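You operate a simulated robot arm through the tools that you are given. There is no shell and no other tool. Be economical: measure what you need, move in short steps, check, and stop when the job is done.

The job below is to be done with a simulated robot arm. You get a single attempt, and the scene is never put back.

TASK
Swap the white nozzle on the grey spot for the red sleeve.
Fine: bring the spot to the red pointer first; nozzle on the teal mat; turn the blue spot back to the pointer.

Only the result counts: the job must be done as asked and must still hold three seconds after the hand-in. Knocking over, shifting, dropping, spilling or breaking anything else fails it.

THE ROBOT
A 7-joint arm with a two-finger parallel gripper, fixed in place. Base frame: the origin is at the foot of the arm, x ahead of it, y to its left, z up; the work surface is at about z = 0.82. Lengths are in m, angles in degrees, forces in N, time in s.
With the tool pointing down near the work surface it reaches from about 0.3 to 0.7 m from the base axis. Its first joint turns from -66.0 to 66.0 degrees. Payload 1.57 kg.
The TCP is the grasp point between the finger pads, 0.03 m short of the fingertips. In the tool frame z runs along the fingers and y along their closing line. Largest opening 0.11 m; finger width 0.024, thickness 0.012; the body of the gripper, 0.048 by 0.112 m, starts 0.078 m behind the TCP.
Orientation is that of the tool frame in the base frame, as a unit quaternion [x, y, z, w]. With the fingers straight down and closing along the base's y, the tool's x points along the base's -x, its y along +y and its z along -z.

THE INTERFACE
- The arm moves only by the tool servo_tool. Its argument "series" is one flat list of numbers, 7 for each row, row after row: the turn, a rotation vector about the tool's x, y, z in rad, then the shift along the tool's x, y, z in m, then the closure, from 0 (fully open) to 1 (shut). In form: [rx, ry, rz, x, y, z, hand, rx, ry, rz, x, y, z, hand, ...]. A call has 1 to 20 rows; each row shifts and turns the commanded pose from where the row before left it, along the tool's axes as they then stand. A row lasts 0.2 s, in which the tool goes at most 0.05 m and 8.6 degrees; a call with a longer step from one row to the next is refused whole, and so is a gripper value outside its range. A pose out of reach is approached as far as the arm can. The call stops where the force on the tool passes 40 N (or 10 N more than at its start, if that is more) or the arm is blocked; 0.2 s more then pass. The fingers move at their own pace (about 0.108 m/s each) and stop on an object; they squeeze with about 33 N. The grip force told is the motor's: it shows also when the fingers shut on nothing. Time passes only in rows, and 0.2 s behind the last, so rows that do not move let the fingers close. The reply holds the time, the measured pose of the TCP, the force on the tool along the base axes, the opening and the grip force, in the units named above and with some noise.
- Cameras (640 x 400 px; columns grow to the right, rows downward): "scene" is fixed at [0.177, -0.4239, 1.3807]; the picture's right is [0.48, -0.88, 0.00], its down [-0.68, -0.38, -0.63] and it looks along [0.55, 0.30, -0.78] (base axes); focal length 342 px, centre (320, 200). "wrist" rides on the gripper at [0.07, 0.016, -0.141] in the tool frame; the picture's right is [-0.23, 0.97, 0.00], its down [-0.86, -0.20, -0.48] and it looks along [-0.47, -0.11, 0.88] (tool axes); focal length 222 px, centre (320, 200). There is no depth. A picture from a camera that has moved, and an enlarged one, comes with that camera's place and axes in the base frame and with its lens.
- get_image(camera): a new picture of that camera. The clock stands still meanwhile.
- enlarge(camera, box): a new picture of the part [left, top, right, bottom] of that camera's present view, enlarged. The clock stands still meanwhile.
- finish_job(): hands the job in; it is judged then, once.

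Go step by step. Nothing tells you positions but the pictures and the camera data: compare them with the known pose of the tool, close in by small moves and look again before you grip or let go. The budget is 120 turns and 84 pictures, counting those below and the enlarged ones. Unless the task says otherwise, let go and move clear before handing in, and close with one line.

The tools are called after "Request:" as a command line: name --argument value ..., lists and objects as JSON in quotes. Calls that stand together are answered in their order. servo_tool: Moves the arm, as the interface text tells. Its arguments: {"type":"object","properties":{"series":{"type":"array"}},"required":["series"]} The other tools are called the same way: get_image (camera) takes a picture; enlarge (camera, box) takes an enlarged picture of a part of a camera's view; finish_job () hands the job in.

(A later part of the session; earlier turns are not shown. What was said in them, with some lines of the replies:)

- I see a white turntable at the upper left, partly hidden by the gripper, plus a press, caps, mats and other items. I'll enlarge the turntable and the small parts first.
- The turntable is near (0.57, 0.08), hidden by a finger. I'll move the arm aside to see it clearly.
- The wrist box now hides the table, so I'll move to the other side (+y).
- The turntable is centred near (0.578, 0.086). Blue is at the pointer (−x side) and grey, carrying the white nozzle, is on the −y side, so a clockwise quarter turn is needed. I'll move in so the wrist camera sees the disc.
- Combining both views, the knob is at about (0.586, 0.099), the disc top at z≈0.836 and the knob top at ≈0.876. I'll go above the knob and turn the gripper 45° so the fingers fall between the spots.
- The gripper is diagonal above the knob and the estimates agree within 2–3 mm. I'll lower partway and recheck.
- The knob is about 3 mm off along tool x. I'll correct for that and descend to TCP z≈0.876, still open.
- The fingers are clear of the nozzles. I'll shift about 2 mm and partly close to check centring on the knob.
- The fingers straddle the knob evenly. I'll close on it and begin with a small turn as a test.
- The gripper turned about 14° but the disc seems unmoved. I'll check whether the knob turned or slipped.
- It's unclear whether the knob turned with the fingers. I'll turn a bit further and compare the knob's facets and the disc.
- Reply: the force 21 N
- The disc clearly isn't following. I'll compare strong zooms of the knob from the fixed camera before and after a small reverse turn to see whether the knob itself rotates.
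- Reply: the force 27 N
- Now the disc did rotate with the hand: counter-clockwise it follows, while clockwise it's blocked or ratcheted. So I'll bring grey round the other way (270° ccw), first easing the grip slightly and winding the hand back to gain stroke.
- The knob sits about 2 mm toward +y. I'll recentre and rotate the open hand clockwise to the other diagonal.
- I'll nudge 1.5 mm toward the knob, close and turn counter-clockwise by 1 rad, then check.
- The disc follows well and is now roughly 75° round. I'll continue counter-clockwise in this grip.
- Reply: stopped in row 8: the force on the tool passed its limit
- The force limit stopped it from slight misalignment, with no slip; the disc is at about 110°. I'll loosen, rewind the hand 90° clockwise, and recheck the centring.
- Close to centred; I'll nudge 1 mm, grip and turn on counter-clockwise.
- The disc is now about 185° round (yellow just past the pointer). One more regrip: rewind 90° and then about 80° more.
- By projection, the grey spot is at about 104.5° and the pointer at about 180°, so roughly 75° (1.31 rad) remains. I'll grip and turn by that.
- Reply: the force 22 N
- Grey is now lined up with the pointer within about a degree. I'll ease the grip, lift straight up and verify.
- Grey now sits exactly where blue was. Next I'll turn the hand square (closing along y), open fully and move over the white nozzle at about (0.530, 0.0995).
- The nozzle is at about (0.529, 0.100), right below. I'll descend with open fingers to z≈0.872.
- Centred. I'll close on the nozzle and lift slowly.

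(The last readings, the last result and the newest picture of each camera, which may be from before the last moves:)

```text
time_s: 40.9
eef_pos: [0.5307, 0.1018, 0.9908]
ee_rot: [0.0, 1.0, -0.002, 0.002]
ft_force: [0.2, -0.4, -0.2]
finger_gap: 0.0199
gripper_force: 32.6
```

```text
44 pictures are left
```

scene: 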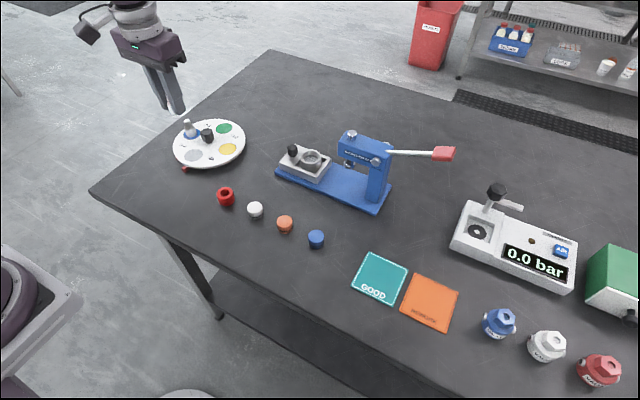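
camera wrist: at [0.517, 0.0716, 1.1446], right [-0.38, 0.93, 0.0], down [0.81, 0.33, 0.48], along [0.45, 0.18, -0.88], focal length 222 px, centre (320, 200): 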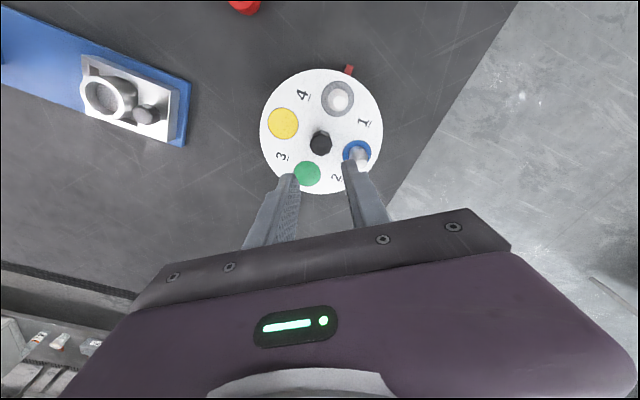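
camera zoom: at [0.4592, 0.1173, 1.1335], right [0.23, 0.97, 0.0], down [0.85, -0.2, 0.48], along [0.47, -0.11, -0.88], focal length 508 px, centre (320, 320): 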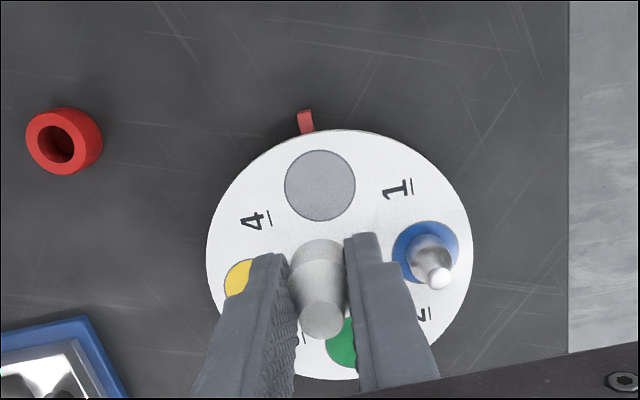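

The nozzle is held upright. I'll carry it over to the teal mat at about (0.466, −0.387), staying high.

Request:
servo_tool --series '[0, 0, 0, 0.005, -0.02, 0, 1, 0, 0, 0, 0.005, -0.035, 0, 1, 0, 0, 0, 0.005, -0.04, 0, 1, 0, 0, 0, 0.005, -0.04, 0, 1, 0, 0, 0, 0.005, -0.04, 0, 1, 0, 0, 0, 0.005, -0.04, 0, 1, 0, 0, 0, 0.005, -0.04, 0, 1, 0, 0, 0, 0.005, -0.04, 0, 1, 0, 0, 0, 0.005, -0.04, 0, 1, 0, 0, 0, 0.005, -0.04, 0, 1, 0, 0, 0, 0.005, -0.04, 0, 1, 0, 0, 0, 0.005, -0.04, 0, 1, 0, 0, 0, 0.005, -0.025, 0, 1, 0, 0, 0, 0, 0, 0, 1]'

Request:
get_image --camera "scene"

Request:
get_image --camera "wrist"

```text
time_s: 43.9
eef_pos: [0.4603, -0.3801, 0.9925]
ee_rot: [0.0, 1.0, -0.002, 0.003]
ft_force: [-0.4, -0.5, -0.1]
finger_gap: 0.0198
gripper_force: 32.7
```

```text
43 pictures are left
```

scene: 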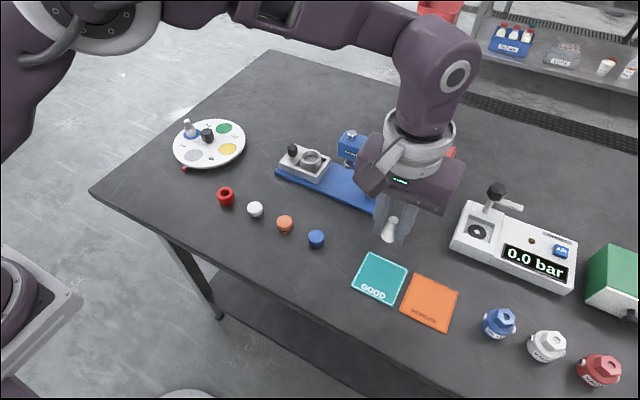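

```text
42 pictures are left
camera wrist: at [0.3911, -0.3638, 1.1335], right [0.23, 0.97, 0.0], down [0.85, -0.2, 0.48], along [0.47, -0.11, -0.88], focal length 222 px, centre (320, 200)
```

wrist: 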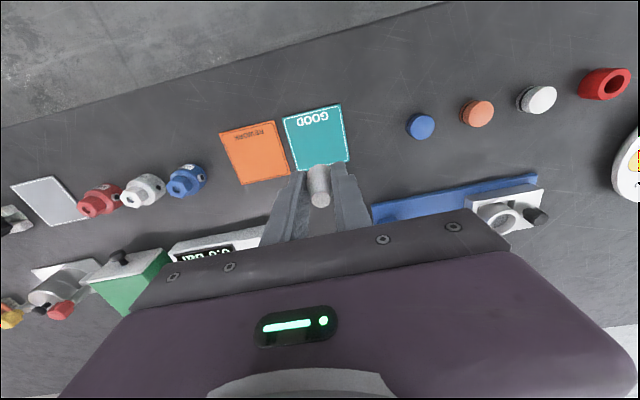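

The mat centre is at about (0.463, −0.385). I'll lower the nozzle to just above the mat and look.

Request:
servo_tool --series '[0, 0, 0, -0.002, -0.004, 0.03, 1, 0, 0, 0, 0, 0, 0.04, 1, 0, 0, 0, 0, 0, 0.03, 1, 0, 0, 0, 0, 0, 0.02, 1, 0, 0, 0, 0, 0, 0.005, 1, 0, 0, 0, 0, 0, 0, 1]'

Request:
enlarge --camera "scene" --box '[330, 200, 450, 310]'

```text
time_s: 45.3
eef_pos: [0.466, -0.3825, 0.8671]
ee_rot: [0.0, 1.0, -0.003, 0.003]
ft_force: [-0.2, 0.1, 0.4]
finger_gap: 0.0198
gripper_force: 33.0
```

```text
3.64 times, centred on (390, 255) of scene
camera zoom: at [0.177, -0.4239, 1.3807], right [0.48, -0.88, 0.0], down [-0.68, -0.38, -0.63], along [0.55, 0.3, -0.78], focal length 1242 px, centre (66, 0)
```

zoom: 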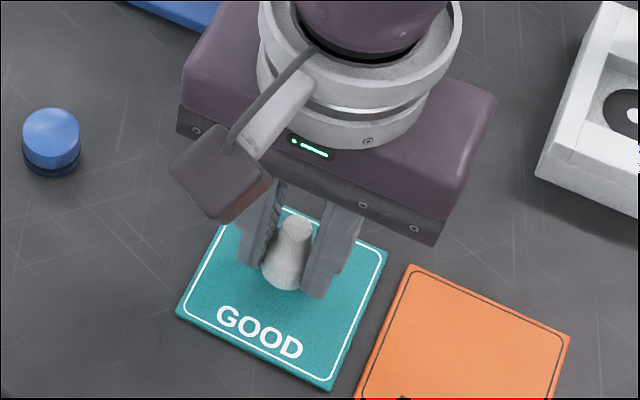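

Over the mat. Now small steps down to touch.

Request:
servo_tool --series '[0, 0, 0, 0, 0, 0.002, 1, 0, 0, 0, 0, 0, 0.002, 1, 0, 0, 0, 0, 0, 0.002, 1, 0, 0, 0, 0, 0, 0, 1]'

```text
time_s: 46.3
eef_pos: [0.4653, -0.3822, 0.8615]
ee_rot: [0.0, 1.0, -0.002, 0.003]
ft_force: [0.7, 0.0, -0.9]
finger_gap: 0.02
gripper_force: 32.9
```

Request:
servo_tool --series '[0, 0, 0, 0, 0, 0.001, 1, 0, 0, 0, 0, 0, 0.001, 1, 0, 0, 0, 0, 0, 0, 1]'

Request:
enlarge --camera "scene" --box '[365, 250, 405, 285]'

```text
time_s: 47.1
eef_pos: [0.4654, -0.3847, 0.8596]
ee_rot: [0.0, 1.0, -0.001, 0.003]
ft_force: [-0.3, 0.5, 0.8]
finger_gap: 0.0201
gripper_force: 33.1
```

```text
11.43 times, centred on (385, 268) of scene
camera zoom: at [0.177, -0.4239, 1.3807], right [0.48, -0.88, 0.0], down [-0.68, -0.38, -0.63], along [0.55, 0.3, -0.78], focal length 3903 px, centre (-423, -571)
```

zoom: 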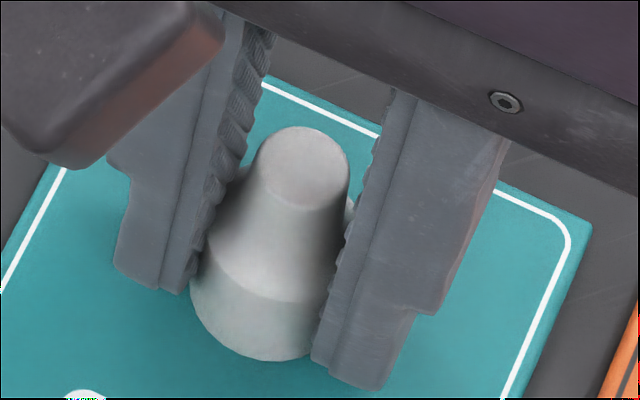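

Nearly touching; I'll continue in 1 mm steps, looking for contact force.

Request:
servo_tool --series '[0, 0, 0, 0, 0, 0.001, 1, 0, 0, 0, 0, 0, 0.001, 1, 0, 0, 0, 0, 0, 0, 1]'

```text
time_s: 47.9
eef_pos: [0.4655, -0.3845, 0.8574]
ee_rot: [0.0, 1.0, -0.002, 0.003]
ft_force: [1.3, -1.7, 1.8]
finger_gap: 0.0196
gripper_force: 33.4
```

Request:
servo_tool --series '[0, 0, 0, 0, 0, 0.001, 1, 0, 0, 0, 0, 0, 0, 1]'

```text
time_s: 48.5
eef_pos: [0.4648, -0.3841, 0.8571]
ee_rot: [0.0, 1.0, 0.0, 0.001]
ft_force: [0.0, 0.3, 0.5]
finger_gap: 0.0194
gripper_force: 32.7
```

Request:
servo_tool --series '[0, 0, 0, 0, 0, 0.001, 1, 0, 0, 0, 0, 0, 0.001, 1, 0, 0, 0, 0, 0, 0, 1]'

Request:
enlarge --camera "scene" --box '[365, 250, 405, 285]'

```text
time_s: 49.3
eef_pos: [0.4654, -0.3825, 0.8546]
ee_rot: [0.0, 1.0, -0.002, 0.003]
ft_force: [-2.5, 1.3, 18.0]
finger_gap: 0.0215
gripper_force: 33.0
```

```text
11.43 times, centred on (385, 268) of scene
camera zoom: at [0.1767, -0.4237, 1.3808], right [0.48, -0.88, 0.0], down [-0.68, -0.38, -0.63], along [0.55, 0.3, -0.78], focal length 3903 px, centre (-423, -571)
```

zoom: 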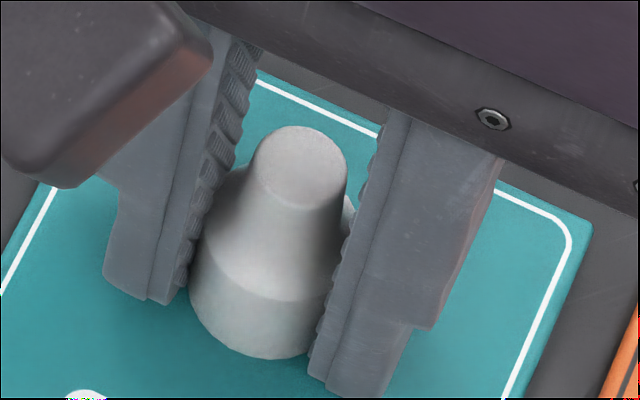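

Contact made (18 N). I'll back off a hair, open, and rise.

Request:
servo_tool --series '[0, 0, 0, 0, 0, -0.001, 1, 0, 0, 0, 0, 0, 0, 0.7, 0, 0, 0, 0, 0, 0, 0.5, 0, 0, 0, 0, 0, 0, 0.3, 0, 0, 0, 0, 0, 0, 0, 0, 0, 0, 0, 0, -0.02, 0, 0, 0, 0, 0, 0, -0.04, 0, 0, 0, 0, 0, 0, -0.04, 0, 0, 0, 0, 0, 0, -0.04, 0]'

Request:
get_image --camera "wrist"

Request:
enlarge --camera "scene" --box '[330, 200, 450, 310]'

```text
time_s: 51.3
eef_pos: [0.4641, -0.3822, 0.9959]
ee_rot: [0.001, 1.0, -0.002, 0.002]
ft_force: [-0.6, -0.1, -0.2]
finger_gap: 0.1097
gripper_force: 0.2
```

```text
38 pictures are left
camera wrist: at [0.393, -0.3667, 1.1365], right [0.23, 0.97, 0.0], down [0.85, -0.2, 0.48], along [0.47, -0.11, -0.88], focal length 222 px, centre (320, 200)
```

wrist: 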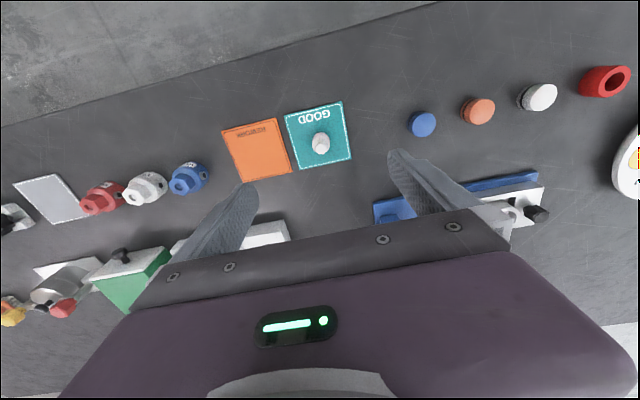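

```text
3.64 times, centred on (390, 255) of scene
camera zoom: at [0.177, -0.4239, 1.3807], right [0.48, -0.88, 0.0], down [-0.68, -0.38, -0.63], along [0.55, 0.3, -0.78], focal length 1242 px, centre (66, 0)
```

zoom: 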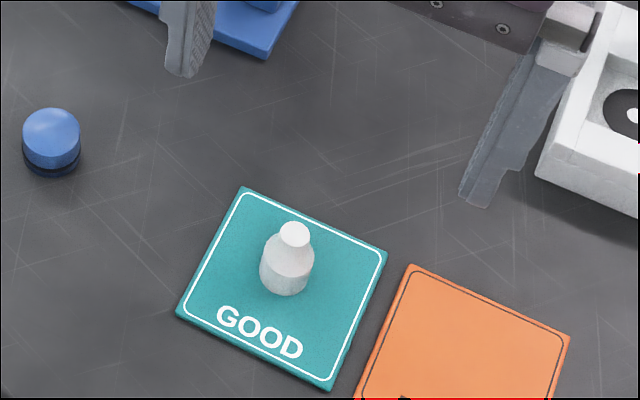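

The nozzle stands on the teal mat. The red sleeve is at about (0.4755, −0.0365) with a white cap about 67 mm away at −y, so I'll approach with the gripper only partly open.

Request:
servo_tool --series '[0, 0, 0, -0.001, 0.035, 0, 0.3, 0, 0, 0, -0.0013, 0.04, 0, 0.44, 0, 0, 0, -0.0013, 0.04, 0, 0.44, 0, 0, 0, -0.0013, 0.04, 0, 0.44, 0, 0, 0, -0.0013, 0.04, 0, 0.44, 0, 0, 0, -0.0013, 0.04, 0, 0.44, 0, 0, 0, -0.0013, 0.04, 0, 0.44, 0, 0, 0, -0.0013, 0.04, 0, 0.44, 0, 0, 0, -0.0013, 0.031, 0.03, 0.44, 0, 0, 0, 0, 0, 0.02, 0.44, 0, 0, 0, 0, 0, 0, 0.44]'

Request:
enlarge --camera "wrist" --box '[220, 60, 420, 235]'

Request:
enlarge --camera "scene" --box '[170, 120, 290, 230]'

```text
time_s: 53.7
eef_pos: [0.4745, -0.0382, 0.9456]
ee_rot: [-0.001, 1.0, -0.002, 0.003]
ft_force: [-0.9, -0.8, 0.6]
finger_gap: 0.0616
gripper_force: 0.0
```

```text
2.29 times, centred on (320, 148) of wrist
camera zoom: at [0.4045, -0.0217, 1.0881], right [0.23, 0.97, 0.0], down [0.85, -0.2, 0.48], along [0.47, -0.11, -0.88], focal length 508 px, centre (320, 320)
```

zoom: 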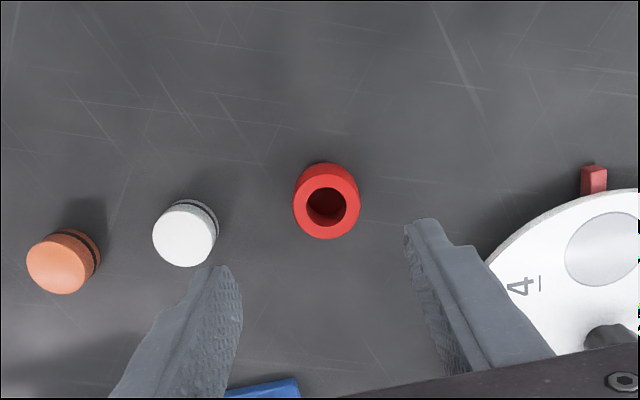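

```text
3.64 times, centred on (230, 175) of scene
camera zoom: at [0.177, -0.4239, 1.3807], right [0.48, -0.88, 0.0], down [-0.68, -0.38, -0.63], along [0.55, 0.3, -0.78], focal length 1242 px, centre (647, 291)
```

zoom: 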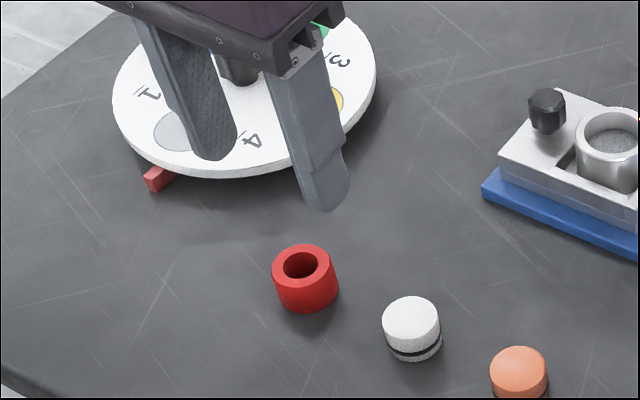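

The sleeve is at about (0.472, −0.035), with 13 mm between the finger path and the white cap. I'll adjust and descend.

Request:
servo_tool --series '[0, 0, 0, 0.0027, 0.003, 0.02, 0.44, 0, 0, 0, 0, 0, 0.03, 0.44, 0, 0, 0, 0, 0, 0.025, 0.44, 0, 0, 0, 0, 0, 0.014, 0.44, 0, 0, 0, 0, 0, 0, 0.44]'

Request:
enlarge --camera "wrist" --box '[220, 60, 420, 235]'

Request:
enlarge --camera "scene" --box '[170, 120, 290, 230]'

```text
time_s: 54.9
eef_pos: [0.4748, -0.0345, 0.8548]
ee_rot: [0.0, 1.0, -0.001, 0.003]
ft_force: [1.4, 0.3, 0.5]
finger_gap: 0.0616
gripper_force: 0.1
```

```text
2.29 times, centred on (320, 148) of wrist
camera zoom: at [0.4039, -0.0175, 0.9979], right [0.23, 0.97, 0.0], down [0.85, -0.2, 0.48], along [0.47, -0.11, -0.88], focal length 508 px, centre (320, 320)
```

zoom: 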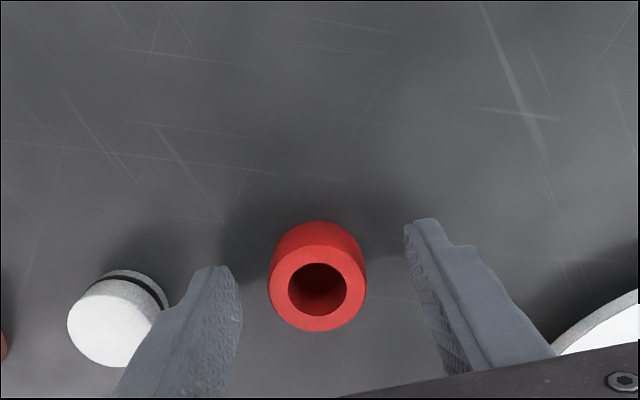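

```text
3.64 times, centred on (230, 175) of scene
camera zoom: at [0.177, -0.4239, 1.3807], right [0.48, -0.88, 0.0], down [-0.68, -0.38, -0.63], along [0.55, 0.3, -0.78], focal length 1242 px, centre (647, 291)
```

zoom: 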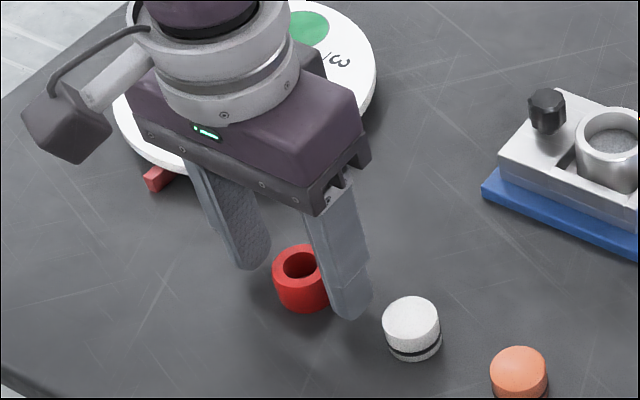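

Centred. I'll close and lift.

Request:
servo_tool --series '[0, 0, 0, 0, 0, 0, 0.6, 0, 0, 0, 0, 0, 0, 1, 0, 0, 0, 0, 0, 0, 1, 0, 0, 0, 0, 0, 0, 1, 0, 0, 0, 0, 0, -0.01, 1, 0, 0, 0, 0, 0, -0.03, 1, 0, 0, 0, 0, 0, -0.04, 1, 0, 0, 0, 0, 0, -0.04, 1]'

Request:
enlarge --camera "wrist" --box '[220, 60, 420, 235]'

Request:
enlarge --camera "scene" --box '[130, 60, 290, 210]'

```text
time_s: 56.7
eef_pos: [0.4739, -0.0338, 0.9772]
ee_rot: [0.0, 1.0, -0.002, 0.002]
ft_force: [-0.1, -0.6, 0.1]
finger_gap: 0.0317
gripper_force: 32.8
```

```text
2.29 times, centred on (320, 148) of wrist
camera zoom: at [0.4035, -0.0177, 1.1194], right [0.23, 0.97, 0.0], down [0.85, -0.2, 0.48], along [0.47, -0.11, -0.88], focal length 508 px, centre (320, 320)
```

zoom: 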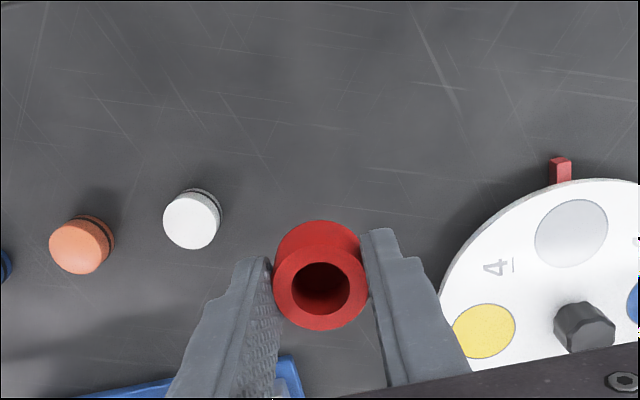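

```text
2.67 times, centred on (210, 135) of scene
camera zoom: at [0.177, -0.4239, 1.3807], right [0.48, -0.88, 0.0], down [-0.68, -0.38, -0.63], along [0.55, 0.3, -0.78], focal length 911 px, centre (613, 373)
```

zoom: 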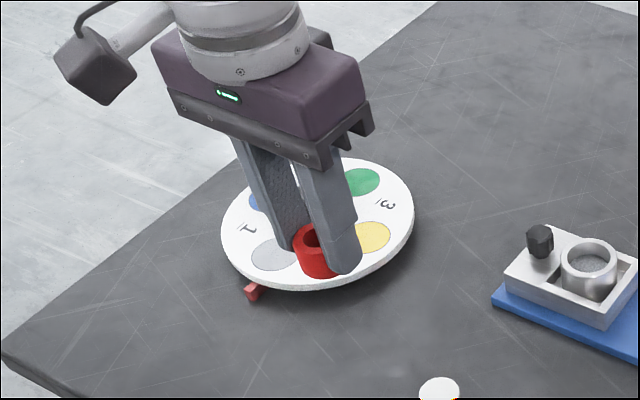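

The sleeve is held. I'll move over the grey spot (0.530, 0.0995) and lower partway.

Request:
servo_tool --series '[0, 0, 0, -0.014, 0.033, 0, 1, 0, 0, 0, -0.014, 0.033, 0, 1, 0, 0, 0, -0.014, 0.033, 0, 1, 0, 0, 0, -0.014, 0.0345, 0, 1, 0, 0, 0, 0, 0, 0.03, 1, 0, 0, 0, 0, 0, 0.03, 1, 0, 0, 0, 0, 0, 0, 1]'

Request:
enlarge --camera "wrist" --box '[220, 60, 420, 235]'

Request:
enlarge --camera "scene" --box '[150, 80, 290, 200]'

```text
time_s: 58.3
eef_pos: [0.5294, 0.0974, 0.9166]
ee_rot: [-0.001, 1.0, -0.002, 0.003]
ft_force: [0.3, 1.3, -0.8]
finger_gap: 0.0314
gripper_force: 32.8
```

```text
2.29 times, centred on (320, 148) of wrist
camera zoom: at [0.4591, 0.1138, 1.058], right [0.23, 0.97, 0.0], down [0.85, -0.2, 0.48], along [0.47, -0.11, -0.88], focal length 508 px, centre (320, 320)
```

zoom: 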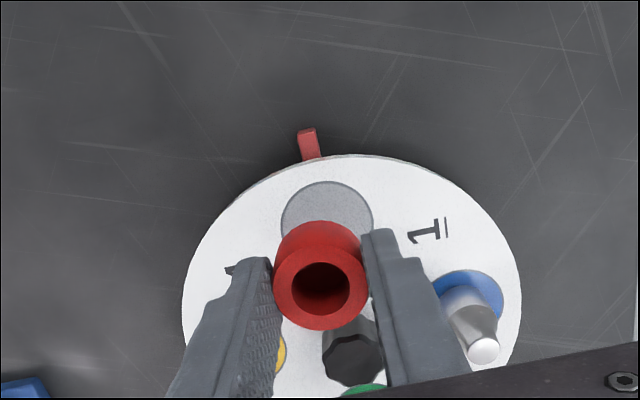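

```text
3.33 times, centred on (220, 140) of scene
camera zoom: at [0.177, -0.4239, 1.3807], right [0.48, -0.88, 0.0], down [-0.68, -0.38, -0.63], along [0.55, 0.3, -0.78], focal length 1138 px, centre (653, 400)
```

zoom: 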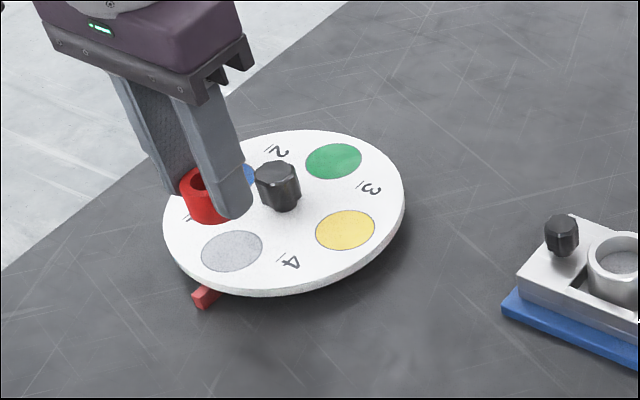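

Grey spot computes to (0.5296, 0.1003); I'll correct y by 2 mm and go down to a few mm above it.

Request:
servo_tool --series '[0, 0, 0, 0, 0.002, 0.02, 1, 0, 0, 0, 0, 0, 0.017, 1, 0, 0, 0, 0, 0, 0, 1, 0, 0, 0, 0, 0, 0, 1]'

Request:
enlarge --camera "scene" --box '[180, 120, 236, 168]'

Request:
enlarge --camera "wrist" --box '[220, 60, 420, 235]'

```text
time_s: 59.3
eef_pos: [0.5304, 0.1004, 0.8799]
ee_rot: [0.0, 1.0, -0.002, 0.002]
ft_force: [0.6, -0.2, 0.1]
finger_gap: 0.0312
gripper_force: 33.1
```

```text
8.33 times, centred on (208, 144) of scene
camera zoom: at [0.177, -0.4239, 1.3807], right [0.48, -0.88, 0.0], down [-0.68, -0.38, -0.63], along [0.55, 0.3, -0.78], focal length 2846 px, centre (1253, 667)
```

zoom: 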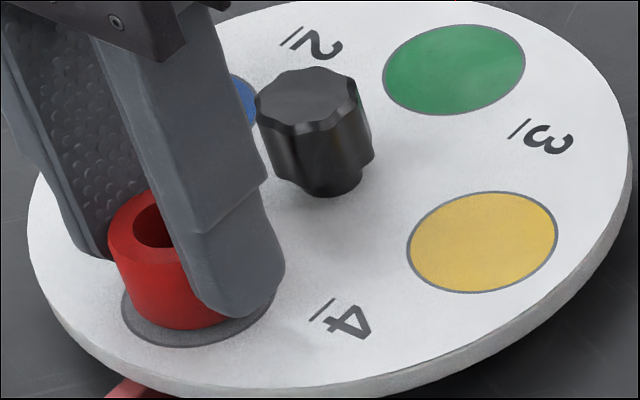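

```text
2.29 times, centred on (320, 148) of wrist
camera zoom: at [0.4593, 0.1163, 1.021], right [0.23, 0.97, 0.0], down [0.85, -0.2, 0.48], along [0.47, -0.11, -0.88], focal length 508 px, centre (320, 320)
```

zoom: 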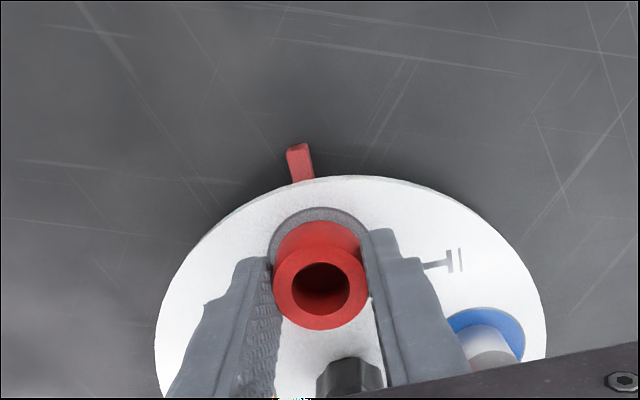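

Well centred over the spot. Lowering gently to contact.

Request:
servo_tool --series '[0, 0, 0, 0, 0, 0.002, 1, 0, 0, 0, 0, 0, 0.002, 1, 0, 0, 0, 0, 0, 0.001, 1, 0, 0, 0, 0, 0, 0, 1]'

```text
time_s: 60.3
eef_pos: [0.5308, 0.1004, 0.8746]
ee_rot: [0.001, 1.0, -0.001, 0.004]
ft_force: [-2.2, -1.2, 27.9]
finger_gap: 0.0317
gripper_force: 33.0
```

Contact. I'll back off 1 mm, release and rise.

Request:
servo_tool --series '[0, 0, 0, 0, 0, -0.001, 1, 0, 0, 0, 0, 0, 0, 1, 0, 0, 0, 0, 0, 0, 0.6, 0, 0, 0, 0, 0, 0, 0.45, 0, 0, 0, 0, 0, 0, 0.45, 0, 0, 0, 0, 0, -0.02, 0.45, 0, 0, 0, 0, 0, -0.04, 0.45, 0, 0, 0, 0, 0, -0.04, 0.45]'

Request:
enlarge --camera "wrist" --box '[220, 60, 420, 235]'

Request:
enlarge --camera "scene" --box '[150, 80, 290, 200]'

```text
time_s: 62.1
eef_pos: [0.5296, 0.0993, 0.9744]
ee_rot: [0.0, 1.0, -0.001, 0.002]
ft_force: [-0.6, -0.4, 0.3]
finger_gap: 0.0608
gripper_force: 0.2
```

```text
2.29 times, centred on (320, 148) of wrist
camera zoom: at [0.4599, 0.116, 1.1162], right [0.23, 0.97, 0.0], down [0.85, -0.2, 0.48], along [0.47, -0.11, -0.88], focal length 508 px, centre (320, 320)
```

zoom: 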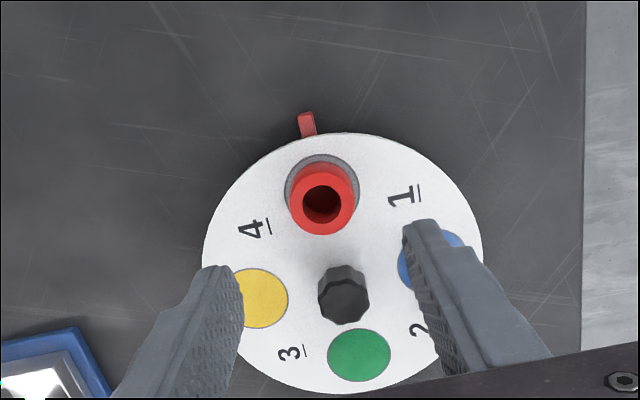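

```text
3.33 times, centred on (220, 140) of scene
camera zoom: at [0.177, -0.4239, 1.3807], right [0.48, -0.88, 0.0], down [-0.68, -0.38, -0.63], along [0.55, 0.3, -0.78], focal length 1138 px, centre (653, 400)
```

zoom: 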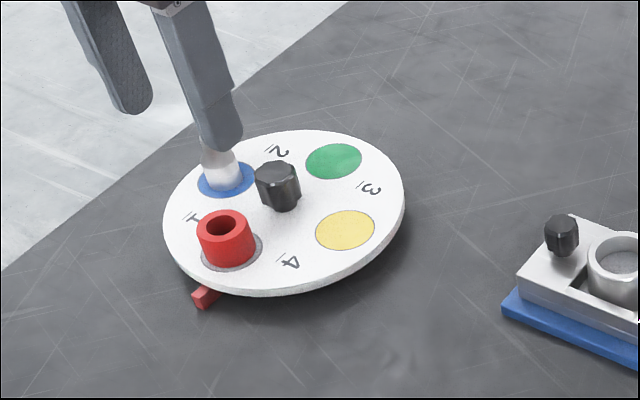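

The sleeve stands centred on the grey spot. Blue needs another 90° counter-clockwise, the free direction. I'll move over the knob with the hand at +45°.

Request:
servo_tool --series '[0, 0, 0, -0.027, 0, -0.01, 0.5, 0, 0, 0, -0.0267, -0.0005, 0, 0.5, 0, 0, 0.1309, 0, 0, 0, 0.5, 0, 0, 0.1309, 0, 0, 0, 0.5, 0, 0, 0.1309, 0, 0, 0, 0.5, 0, 0, 0.1309, 0, 0, 0, 0.5, 0, 0, 0.1309, 0, 0, 0, 0.5, 0, 0, 0.1309, 0, 0, 0, 0.5, 0, 0, 0, 0, 0, 0.03, 0.5, 0, 0, 0, 0, 0, 0.02, 0.5, 0, 0, 0, 0, 0, 0, 0.5]'

Request:
enlarge --camera "wrist" --box '[220, 60, 420, 235]'

```text
time_s: 64.5
eef_pos: [0.5826, 0.1015, 0.935]
ee_rot: [0.382, 0.924, 0.0, 0.004]
ft_force: [-0.2, -0.6, 0.4]
finger_gap: 0.0551
gripper_force: 0.1
```

```text
2.29 times, centred on (320, 148) of wrist
camera zoom: at [0.5443, 0.1622, 1.0759], right [0.85, 0.53, 0.0], down [0.46, -0.74, 0.48], along [0.26, -0.41, -0.88], focal length 508 px, centre (320, 320)
```

zoom: 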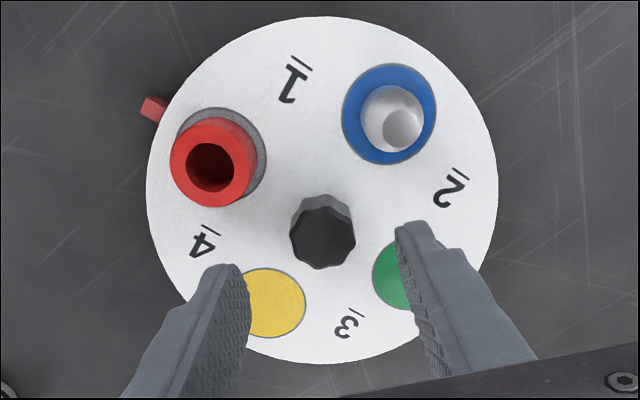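

Aligned. I'll descend with partial opening and check before closing.

Request:
servo_tool --series '[0, 0, 0, 0, 0, 0.02, 0.55, 0, 0, 0, 0, 0, 0.02, 0.55, 0, 0, 0, 0, 0, 0.019, 0.55, 0, 0, 0, 0, 0, 0, 0.65, 0, 0, 0, 0, 0, 0, 0.65]'

Request:
enlarge --camera "wrist" --box '[220, 60, 420, 235]'

```text
time_s: 65.7
eef_pos: [0.5855, 0.0991, 0.8768]
ee_rot: [0.383, 0.924, 0.0, 0.001]
ft_force: [-0.3, 0.0, -0.6]
finger_gap: 0.0383
gripper_force: 0.0
```

```text
2.29 times, centred on (320, 148) of wrist
camera zoom: at [0.5465, 0.1614, 1.0178], right [0.85, 0.53, 0.0], down [0.46, -0.74, 0.48], along [0.26, -0.41, -0.88], focal length 508 px, centre (320, 320)
```

zoom: 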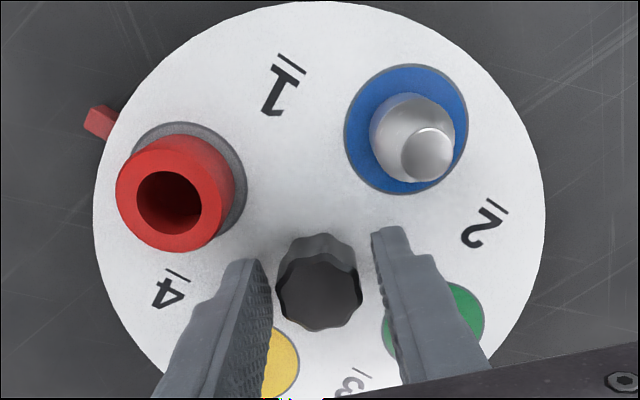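

I'll nudge 1 mm, close, and turn counter-clockwise ~91°.

Request:
servo_tool --series '[0, 0, 0, 0, -0.001, 0, 1, 0, 0, 0, 0, 0, 0, 1, 0, 0, 0, 0, 0, 0, 1, 0, 0, -0.05, 0, 0, 0, 1, 0, 0, -0.09, 0, 0, 0, 1, 0, 0, -0.1, 0, 0, 0, 1, 0, 0, -0.1, 0, 0, 0, 1, 0, 0, -0.1, 0, 0, 0, 1, 0, 0, -0.1, 0, 0, 0, 1, 0, 0, -0.1, 0, 0, 0, 1, 0, 0, -0.1, 0, 0, 0, 1, 0, 0, -0.1, 0, 0, 0, 1, 0, 0, -0.1, 0, 0, 0, 1, 0, 0, -0.1, 0, 0, 0, 1, 0, 0, -0.1, 0, 0, 0, 1, 0, 0, -0.1, 0, 0, 0, 1, 0, 0, -0.1, 0, 0, 0, 1, 0, 0, -0.1, 0, 0, 0, 1, 0, 0, -0.1, 0, 0, 0, 1, 0, 0, -0.05, 0, 0, 0, 1]'

Request:
enlarge --camera "wrist" --box '[220, 60, 420, 235]'

```text
time_s: 69.9
eef_pos: [0.5847, 0.0991, 0.8756]
ee_rot: [-0.391, 0.92, -0.004, 0.001]
ft_force: [6.5, -11.2, -6.6]
finger_gap: 0.0279
gripper_force: 38.1
```

```text
2.29 times, centred on (320, 148) of wrist
camera zoom: at [0.5231, 0.0603, 1.0175], right [-0.54, 0.84, -0.01], down [0.73, 0.48, 0.48], along [0.41, 0.26, -0.88], focal length 508 px, centre (320, 320)
```

zoom: 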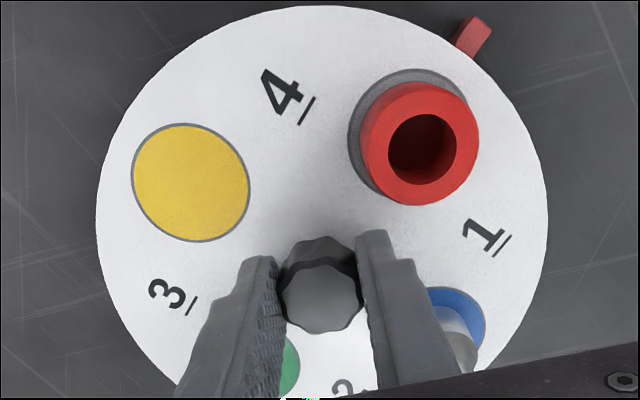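

The disc stayed with grey at the pointer and the knob slipped, so there's a stop on this side: it must go back clockwise 270°. The hand is at −46°, ready for a clockwise stroke.

Request:
servo_tool --series '[0, 0, 0.05, 0, 0, 0, 1, 0, 0, 0.08, 0, 0, 0, 1, 0, 0, 0.09, 0, 0, 0, 1, 0, 0, 0.09, 0, 0, 0, 1, 0, 0, 0.09, 0, 0, 0, 1, 0, 0, 0.09, 0, 0, 0, 1, 0, 0, 0.09, 0, 0, 0, 1, 0, 0, 0.09, 0, 0, 0, 1, 0, 0, 0.05, 0, 0, 0, 1]'

Request:
enlarge --camera "wrist" --box '[220, 60, 420, 235]'

```text
time_s: 71.9
eef_pos: [0.5828, 0.101, 0.8761]
ee_rot: [-0.042, 0.999, -0.001, 0.003]
ft_force: [0.5, -3.9, 12.8]
finger_gap: 0.0278
gripper_force: 38.4
```

```text
2.29 times, centred on (320, 148) of wrist
camera zoom: at [0.5119, 0.1101, 1.0172], right [0.14, 0.99, 0.0], down [0.87, -0.13, 0.48], along [0.48, -0.07, -0.88], focal length 508 px, centre (320, 320)
```

zoom: 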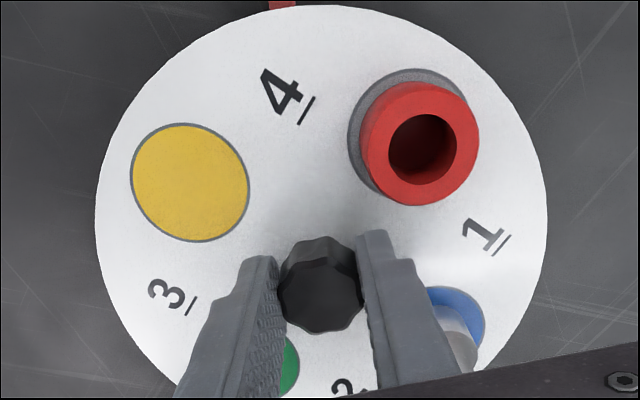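

It follows clockwise. Continuing another 0.9 rad.

Request:
servo_tool --series '[0, 0, 0.05, 0, 0, 0, 1, 0, 0, 0.08, 0, 0, 0, 1, 0, 0, 0.09, 0, 0, 0, 1, 0, 0, 0.09, 0, 0, 0, 1, 0, 0, 0.09, 0, 0, 0, 1, 0, 0, 0.09, 0, 0, 0, 1, 0, 0, 0.09, 0, 0, 0, 1, 0, 0, 0.09, 0, 0, 0, 1, 0, 0, 0.09, 0, 0, 0, 1, 0, 0, 0.09, 0, 0, 0, 1, 0, 0, 0.05, 0, 0, 0, 1]'

Request:
enlarge --camera "wrist" --box '[220, 60, 420, 235]'

```text
time_s: 74.3
eef_pos: [0.5833, 0.101, 0.8761]
ee_rot: [0.398, 0.918, 0.001, 0.003]
ft_force: [7.0, 21.4, 14.4]
finger_gap: 0.0278
gripper_force: 38.8
```

```text
2.29 times, centred on (320, 148) of wrist
camera zoom: at [0.5472, 0.1628, 1.0172], right [0.87, 0.5, 0.01], down [0.44, -0.76, 0.48], along [0.25, -0.42, -0.88], focal length 508 px, centre (320, 320)
```

zoom: 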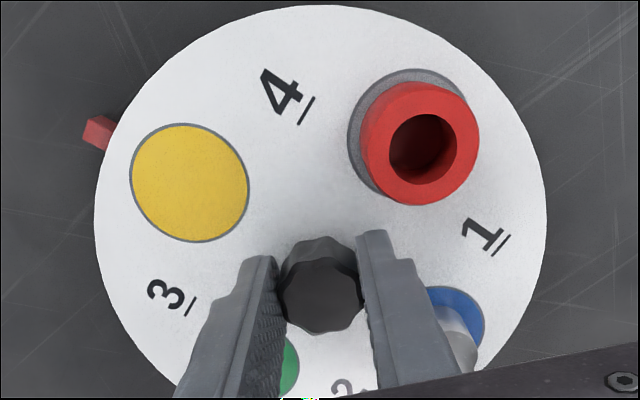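

Follows fully; about 92° back now. Rewinding the hand 90° ccw with a small opening.

Request:
servo_tool --series '[0, 0, 0, 0, 0, 0, 0.68, 0, 0, 0, 0, 0, 0, 0.68, 0, 0, -0.1, 0, 0, 0, 0.68, 0, 0, -0.14, 0, 0, 0, 0.68, 0, 0, -0.14, 0, 0, 0, 0.68, 0, 0, -0.14, 0, 0, 0, 0.68, 0, 0, -0.14, 0, 0, 0, 0.68, 0, 0, -0.14, 0, 0, 0, 0.68, 0, 0, -0.14, 0, 0, 0, 0.68, 0, 0, -0.14, 0, 0, 0, 0.68, 0, 0, -0.14, 0, 0, 0, 0.68, 0, 0, -0.14, 0, 0, 0, 0.68, 0, 0, -0.14, 0, 0, 0, 0.68, 0, 0, -0.07, 0, 0, 0, 0.68, 0, 0, 0, 0, 0, 0, 0.68]'

Request:
enlarge --camera "wrist" --box '[220, 60, 420, 235]'

```text
time_s: 77.5
eef_pos: [0.5839, 0.1011, 0.8764]
ee_rot: [-0.369, 0.93, -0.002, 0.001]
ft_force: [-0.3, -0.5, 0.2]
finger_gap: 0.0352
gripper_force: 0.0
```

```text
2.29 times, centred on (320, 148) of wrist
camera zoom: at [0.5207, 0.0641, 1.0172], right [-0.5, 0.86, 0.0], down [0.76, 0.44, 0.48], along [0.42, 0.24, -0.88], focal length 508 px, centre (320, 320)
```

zoom: 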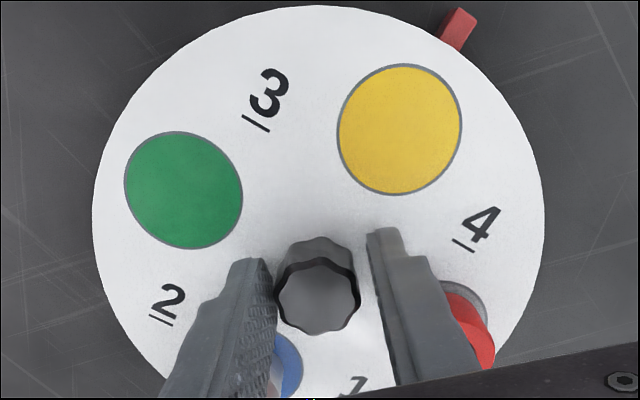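

Centred within a millimetre. Grip and stroke 90° clockwise.

Request:
servo_tool --series '[0, 0, 0, 0, -0.001, 0, 1, 0, 0, 0, 0, 0, 0, 1, 0, 0, 0, 0, 0, 0, 1, 0, 0, 0.05, 0, 0, 0, 1, 0, 0, 0.095, 0, 0, 0, 1, 0, 0, 0.095, 0, 0, 0, 1, 0, 0, 0.095, 0, 0, 0, 1, 0, 0, 0.095, 0, 0, 0, 1, 0, 0, 0.095, 0, 0, 0, 1, 0, 0, 0.095, 0, 0, 0, 1, 0, 0, 0.095, 0, 0, 0, 1, 0, 0, 0.095, 0, 0, 0, 1, 0, 0, 0.095, 0, 0, 0, 1, 0, 0, 0.095, 0, 0, 0, 1, 0, 0, 0.095, 0, 0, 0, 1, 0, 0, 0.095, 0, 0, 0, 1, 0, 0, 0.095, 0, 0, 0, 1, 0, 0, 0.095, 0, 0, 0, 1, 0, 0, 0.095, 0, 0, 0, 1, 0, 0, 0.095, 0, 0, 0, 1]'

Request:
enlarge --camera "wrist" --box '[220, 60, 420, 235]'

```text
time_s: 81.7
eef_pos: [0.5844, 0.1008, 0.8755]
ee_rot: [0.396, 0.918, 0.001, 0.004]
ft_force: [0.9, 27.2, -2.4]
finger_gap: 0.0277
gripper_force: 38.1
```

```text
2.29 times, centred on (320, 148) of wrist
camera zoom: at [0.5474, 0.1624, 1.0171], right [0.86, 0.5, 0.01], down [0.44, -0.76, 0.48], along [0.25, -0.41, -0.88], focal length 508 px, centre (320, 320)
```

zoom: 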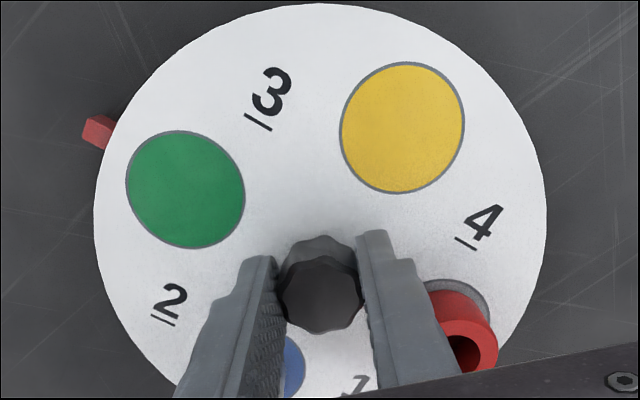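

Green is at the pointer now. One more rewind, with about 2 mm recentring toward −y to relieve the side load.

Request:
servo_tool --series '[0, 0, 0, 0, 0, 0, 0.68, 0, 0, 0, 0, 0, 0, 0.68, 0, 0, -0.1, 0, 0, 0, 0.68, 0, 0, -0.14, 0, 0, 0, 0.68, 0, 0, -0.14, 0, 0, 0, 0.68, 0, 0, -0.14, 0, 0, 0, 0.68, 0, 0, -0.14, 0, 0, 0, 0.68, 0, 0, -0.14, 0, 0, 0, 0.68, 0, 0, -0.14, 0, 0, 0, 0.68, 0, 0, -0.14, 0, 0, 0, 0.68, 0, 0, -0.14, 0, 0, 0, 0.68, 0, 0, -0.14, 0, 0, 0, 0.68, 0, 0, -0.14, 0, 0, 0, 0.68, 0, 0, -0.07, 0, 0, 0, 0.68, 0, 0, 0, 0.0015, -0.001, 0, 0.68, 0, 0, 0, 0, 0, 0, 0.68]'

Request:
enlarge --camera "wrist" --box '[220, 60, 420, 235]'

```text
time_s: 85.1
eef_pos: [0.583, 0.0968, 0.8753]
ee_rot: [-0.369, 0.929, -0.002, 0.001]
ft_force: [0.0, 0.0, -0.6]
finger_gap: 0.0354
gripper_force: 0.0
```

```text
2.29 times, centred on (320, 148) of wrist
camera zoom: at [0.5209, 0.0613, 1.0171], right [-0.5, 0.86, -0.01], down [0.76, 0.44, 0.48], along [0.42, 0.24, -0.88], focal length 508 px, centre (320, 320)
```

zoom: 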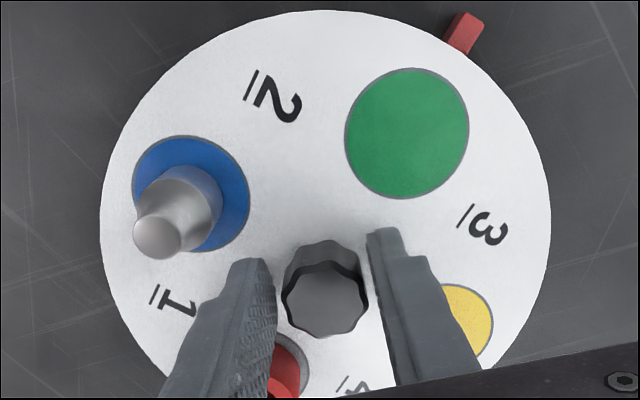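

Nicely centred; blue is about 90° away. Final clockwise stroke.

Request:
servo_tool --series '[0, 0, 0, 0, 0, 0, 1, 0, 0, 0, 0, 0, 0, 1, 0, 0, 0, 0, 0, 0, 1, 0, 0, 0.05, 0, 0, 0, 1, 0, 0, 0.095, 0, 0, 0, 1, 0, 0, 0.095, 0, 0, 0, 1, 0, 0, 0.095, 0, 0, 0, 1, 0, 0, 0.095, 0, 0, 0, 1, 0, 0, 0.095, 0, 0, 0, 1, 0, 0, 0.095, 0, 0, 0, 1, 0, 0, 0.095, 0, 0, 0, 1, 0, 0, 0.095, 0, 0, 0, 1, 0, 0, 0.095, 0, 0, 0, 1, 0, 0, 0.095, 0, 0, 0, 1, 0, 0, 0.095, 0, 0, 0, 1, 0, 0, 0.095, 0, 0, 0, 1, 0, 0, 0.095, 0, 0, 0, 1, 0, 0, 0.095, 0, 0, 0, 1, 0, 0, 0.095, 0, 0, 0, 1, 0, 0, 0.095, 0, 0, 0, 1]'

Request:
enlarge --camera "wrist" --box '[220, 60, 420, 235]'

Request:
enlarge --camera "scene" --box '[150, 80, 290, 200]'

```text
time_s: 89.2
eef_pos: [0.5851, 0.1, 0.8765]
ee_rot: [0.364, 0.931, 0.003, 0.004]
ft_force: [5.2, 4.4, -7.1]
finger_gap: 0.0277
gripper_force: 38.4
stopped in row 20: the force on the tool passed its limit (the readings are from after the stop); the commanded pose is now the measured one
```

```text
2.29 times, centred on (320, 148) of wrist
camera zoom: at [0.5435, 0.1585, 1.0179], right [0.83, 0.56, 0.01], down [0.49, -0.73, 0.48], along [0.28, -0.39, -0.88], focal length 508 px, centre (320, 320)
```

zoom: 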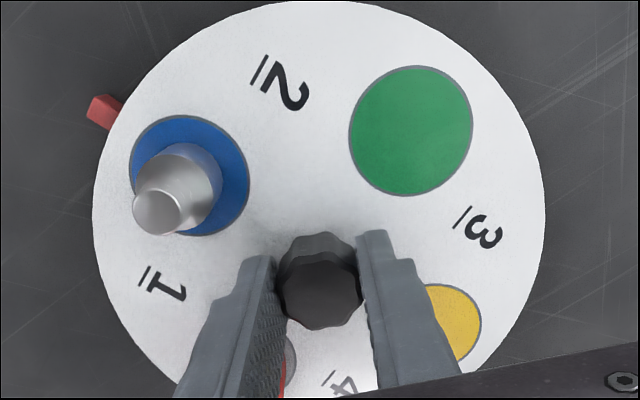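

```text
3.33 times, centred on (220, 140) of scene
camera zoom: at [0.1771, -0.4238, 1.3807], right [0.48, -0.88, 0.0], down [-0.68, -0.38, -0.63], along [0.55, 0.3, -0.78], focal length 1138 px, centre (653, 400)
```

zoom: 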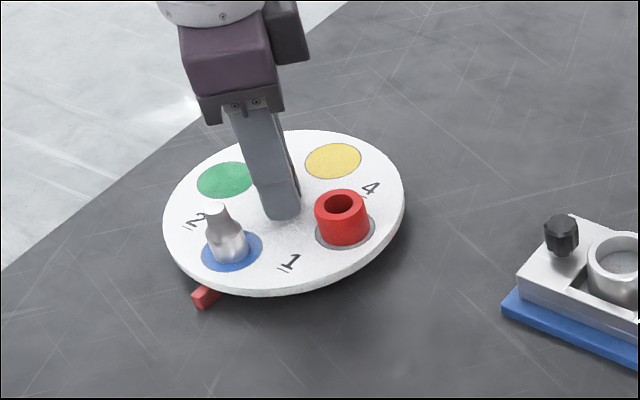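

Blue is back exactly at its original place by the pointer, with the sleeve on grey. I'll ease open and lift straight clear, then verify.

Request:
servo_tool --series '[0, 0, 0, 0, 0, 0, 0.68, 0, 0, 0, 0, 0, 0, 0.66, 0, 0, 0, 0, 0, 0, 0.66, 0, 0, 0, 0, 0, -0.02, 0.66, 0, 0, 0, 0, 0, -0.03, 0.66, 0, 0, 0, 0, 0, -0.04, 0.66, 0, 0, 0, 0, 0, -0.04, 0.66, 0, 0, 0, 0, 0, -0.04, 0.66]'

Request:
get_image --camera "scene"

Request:
enlarge --camera "scene" --box '[150, 80, 290, 200]'

Request:
enlarge --camera "wrist" --box '[220, 60, 420, 235]'

```text
time_s: 91.0
eef_pos: [0.5806, 0.1, 1.0473]
ee_rot: [0.364, 0.931, 0.003, 0.004]
ft_force: [-0.4, 0.4, 0.1]
finger_gap: 0.0373
gripper_force: 0.2
```

```text
14 pictures are left
```

scene: 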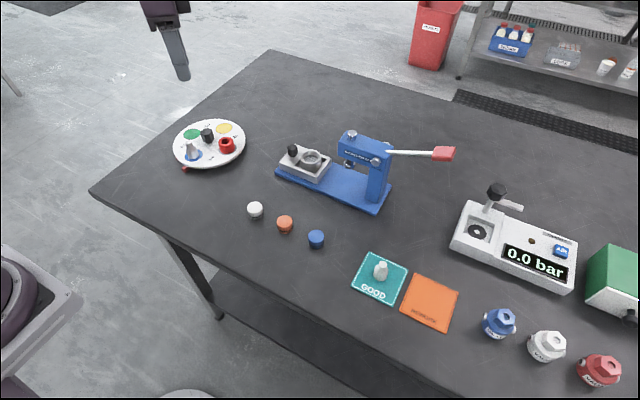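

```text
3.33 times, centred on (220, 140) of scene
camera zoom: at [0.177, -0.4239, 1.3807], right [0.48, -0.88, 0.0], down [-0.68, -0.38, -0.63], along [0.55, 0.3, -0.78], focal length 1138 px, centre (653, 400)
```

zoom: 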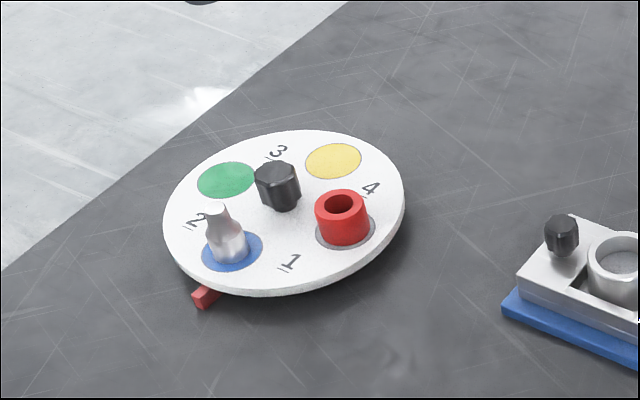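

```text
2.29 times, centred on (320, 148) of wrist
camera zoom: at [0.5389, 0.1587, 1.1886], right [0.83, 0.56, 0.01], down [0.49, -0.73, 0.48], along [0.28, -0.4, -0.88], focal length 508 px, centre (320, 320)
```

zoom: 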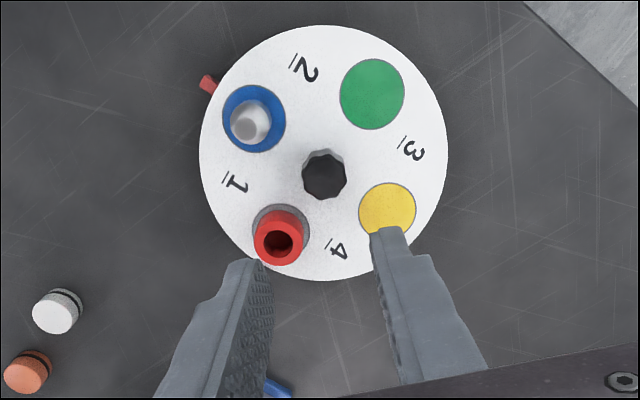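

Everything is in place: blue is at the pointer, the sleeve stands on grey, the nozzle stands on the teal mat, and the arm is clear. Handing in.

Request:
finish_job

```text
The job is handed in.
```

The red sleeve now stands on the grey spot, the white nozzle is on the teal mat, and the blue spot is back at the red pointer; nothing else looked disturbed in the last pictures.
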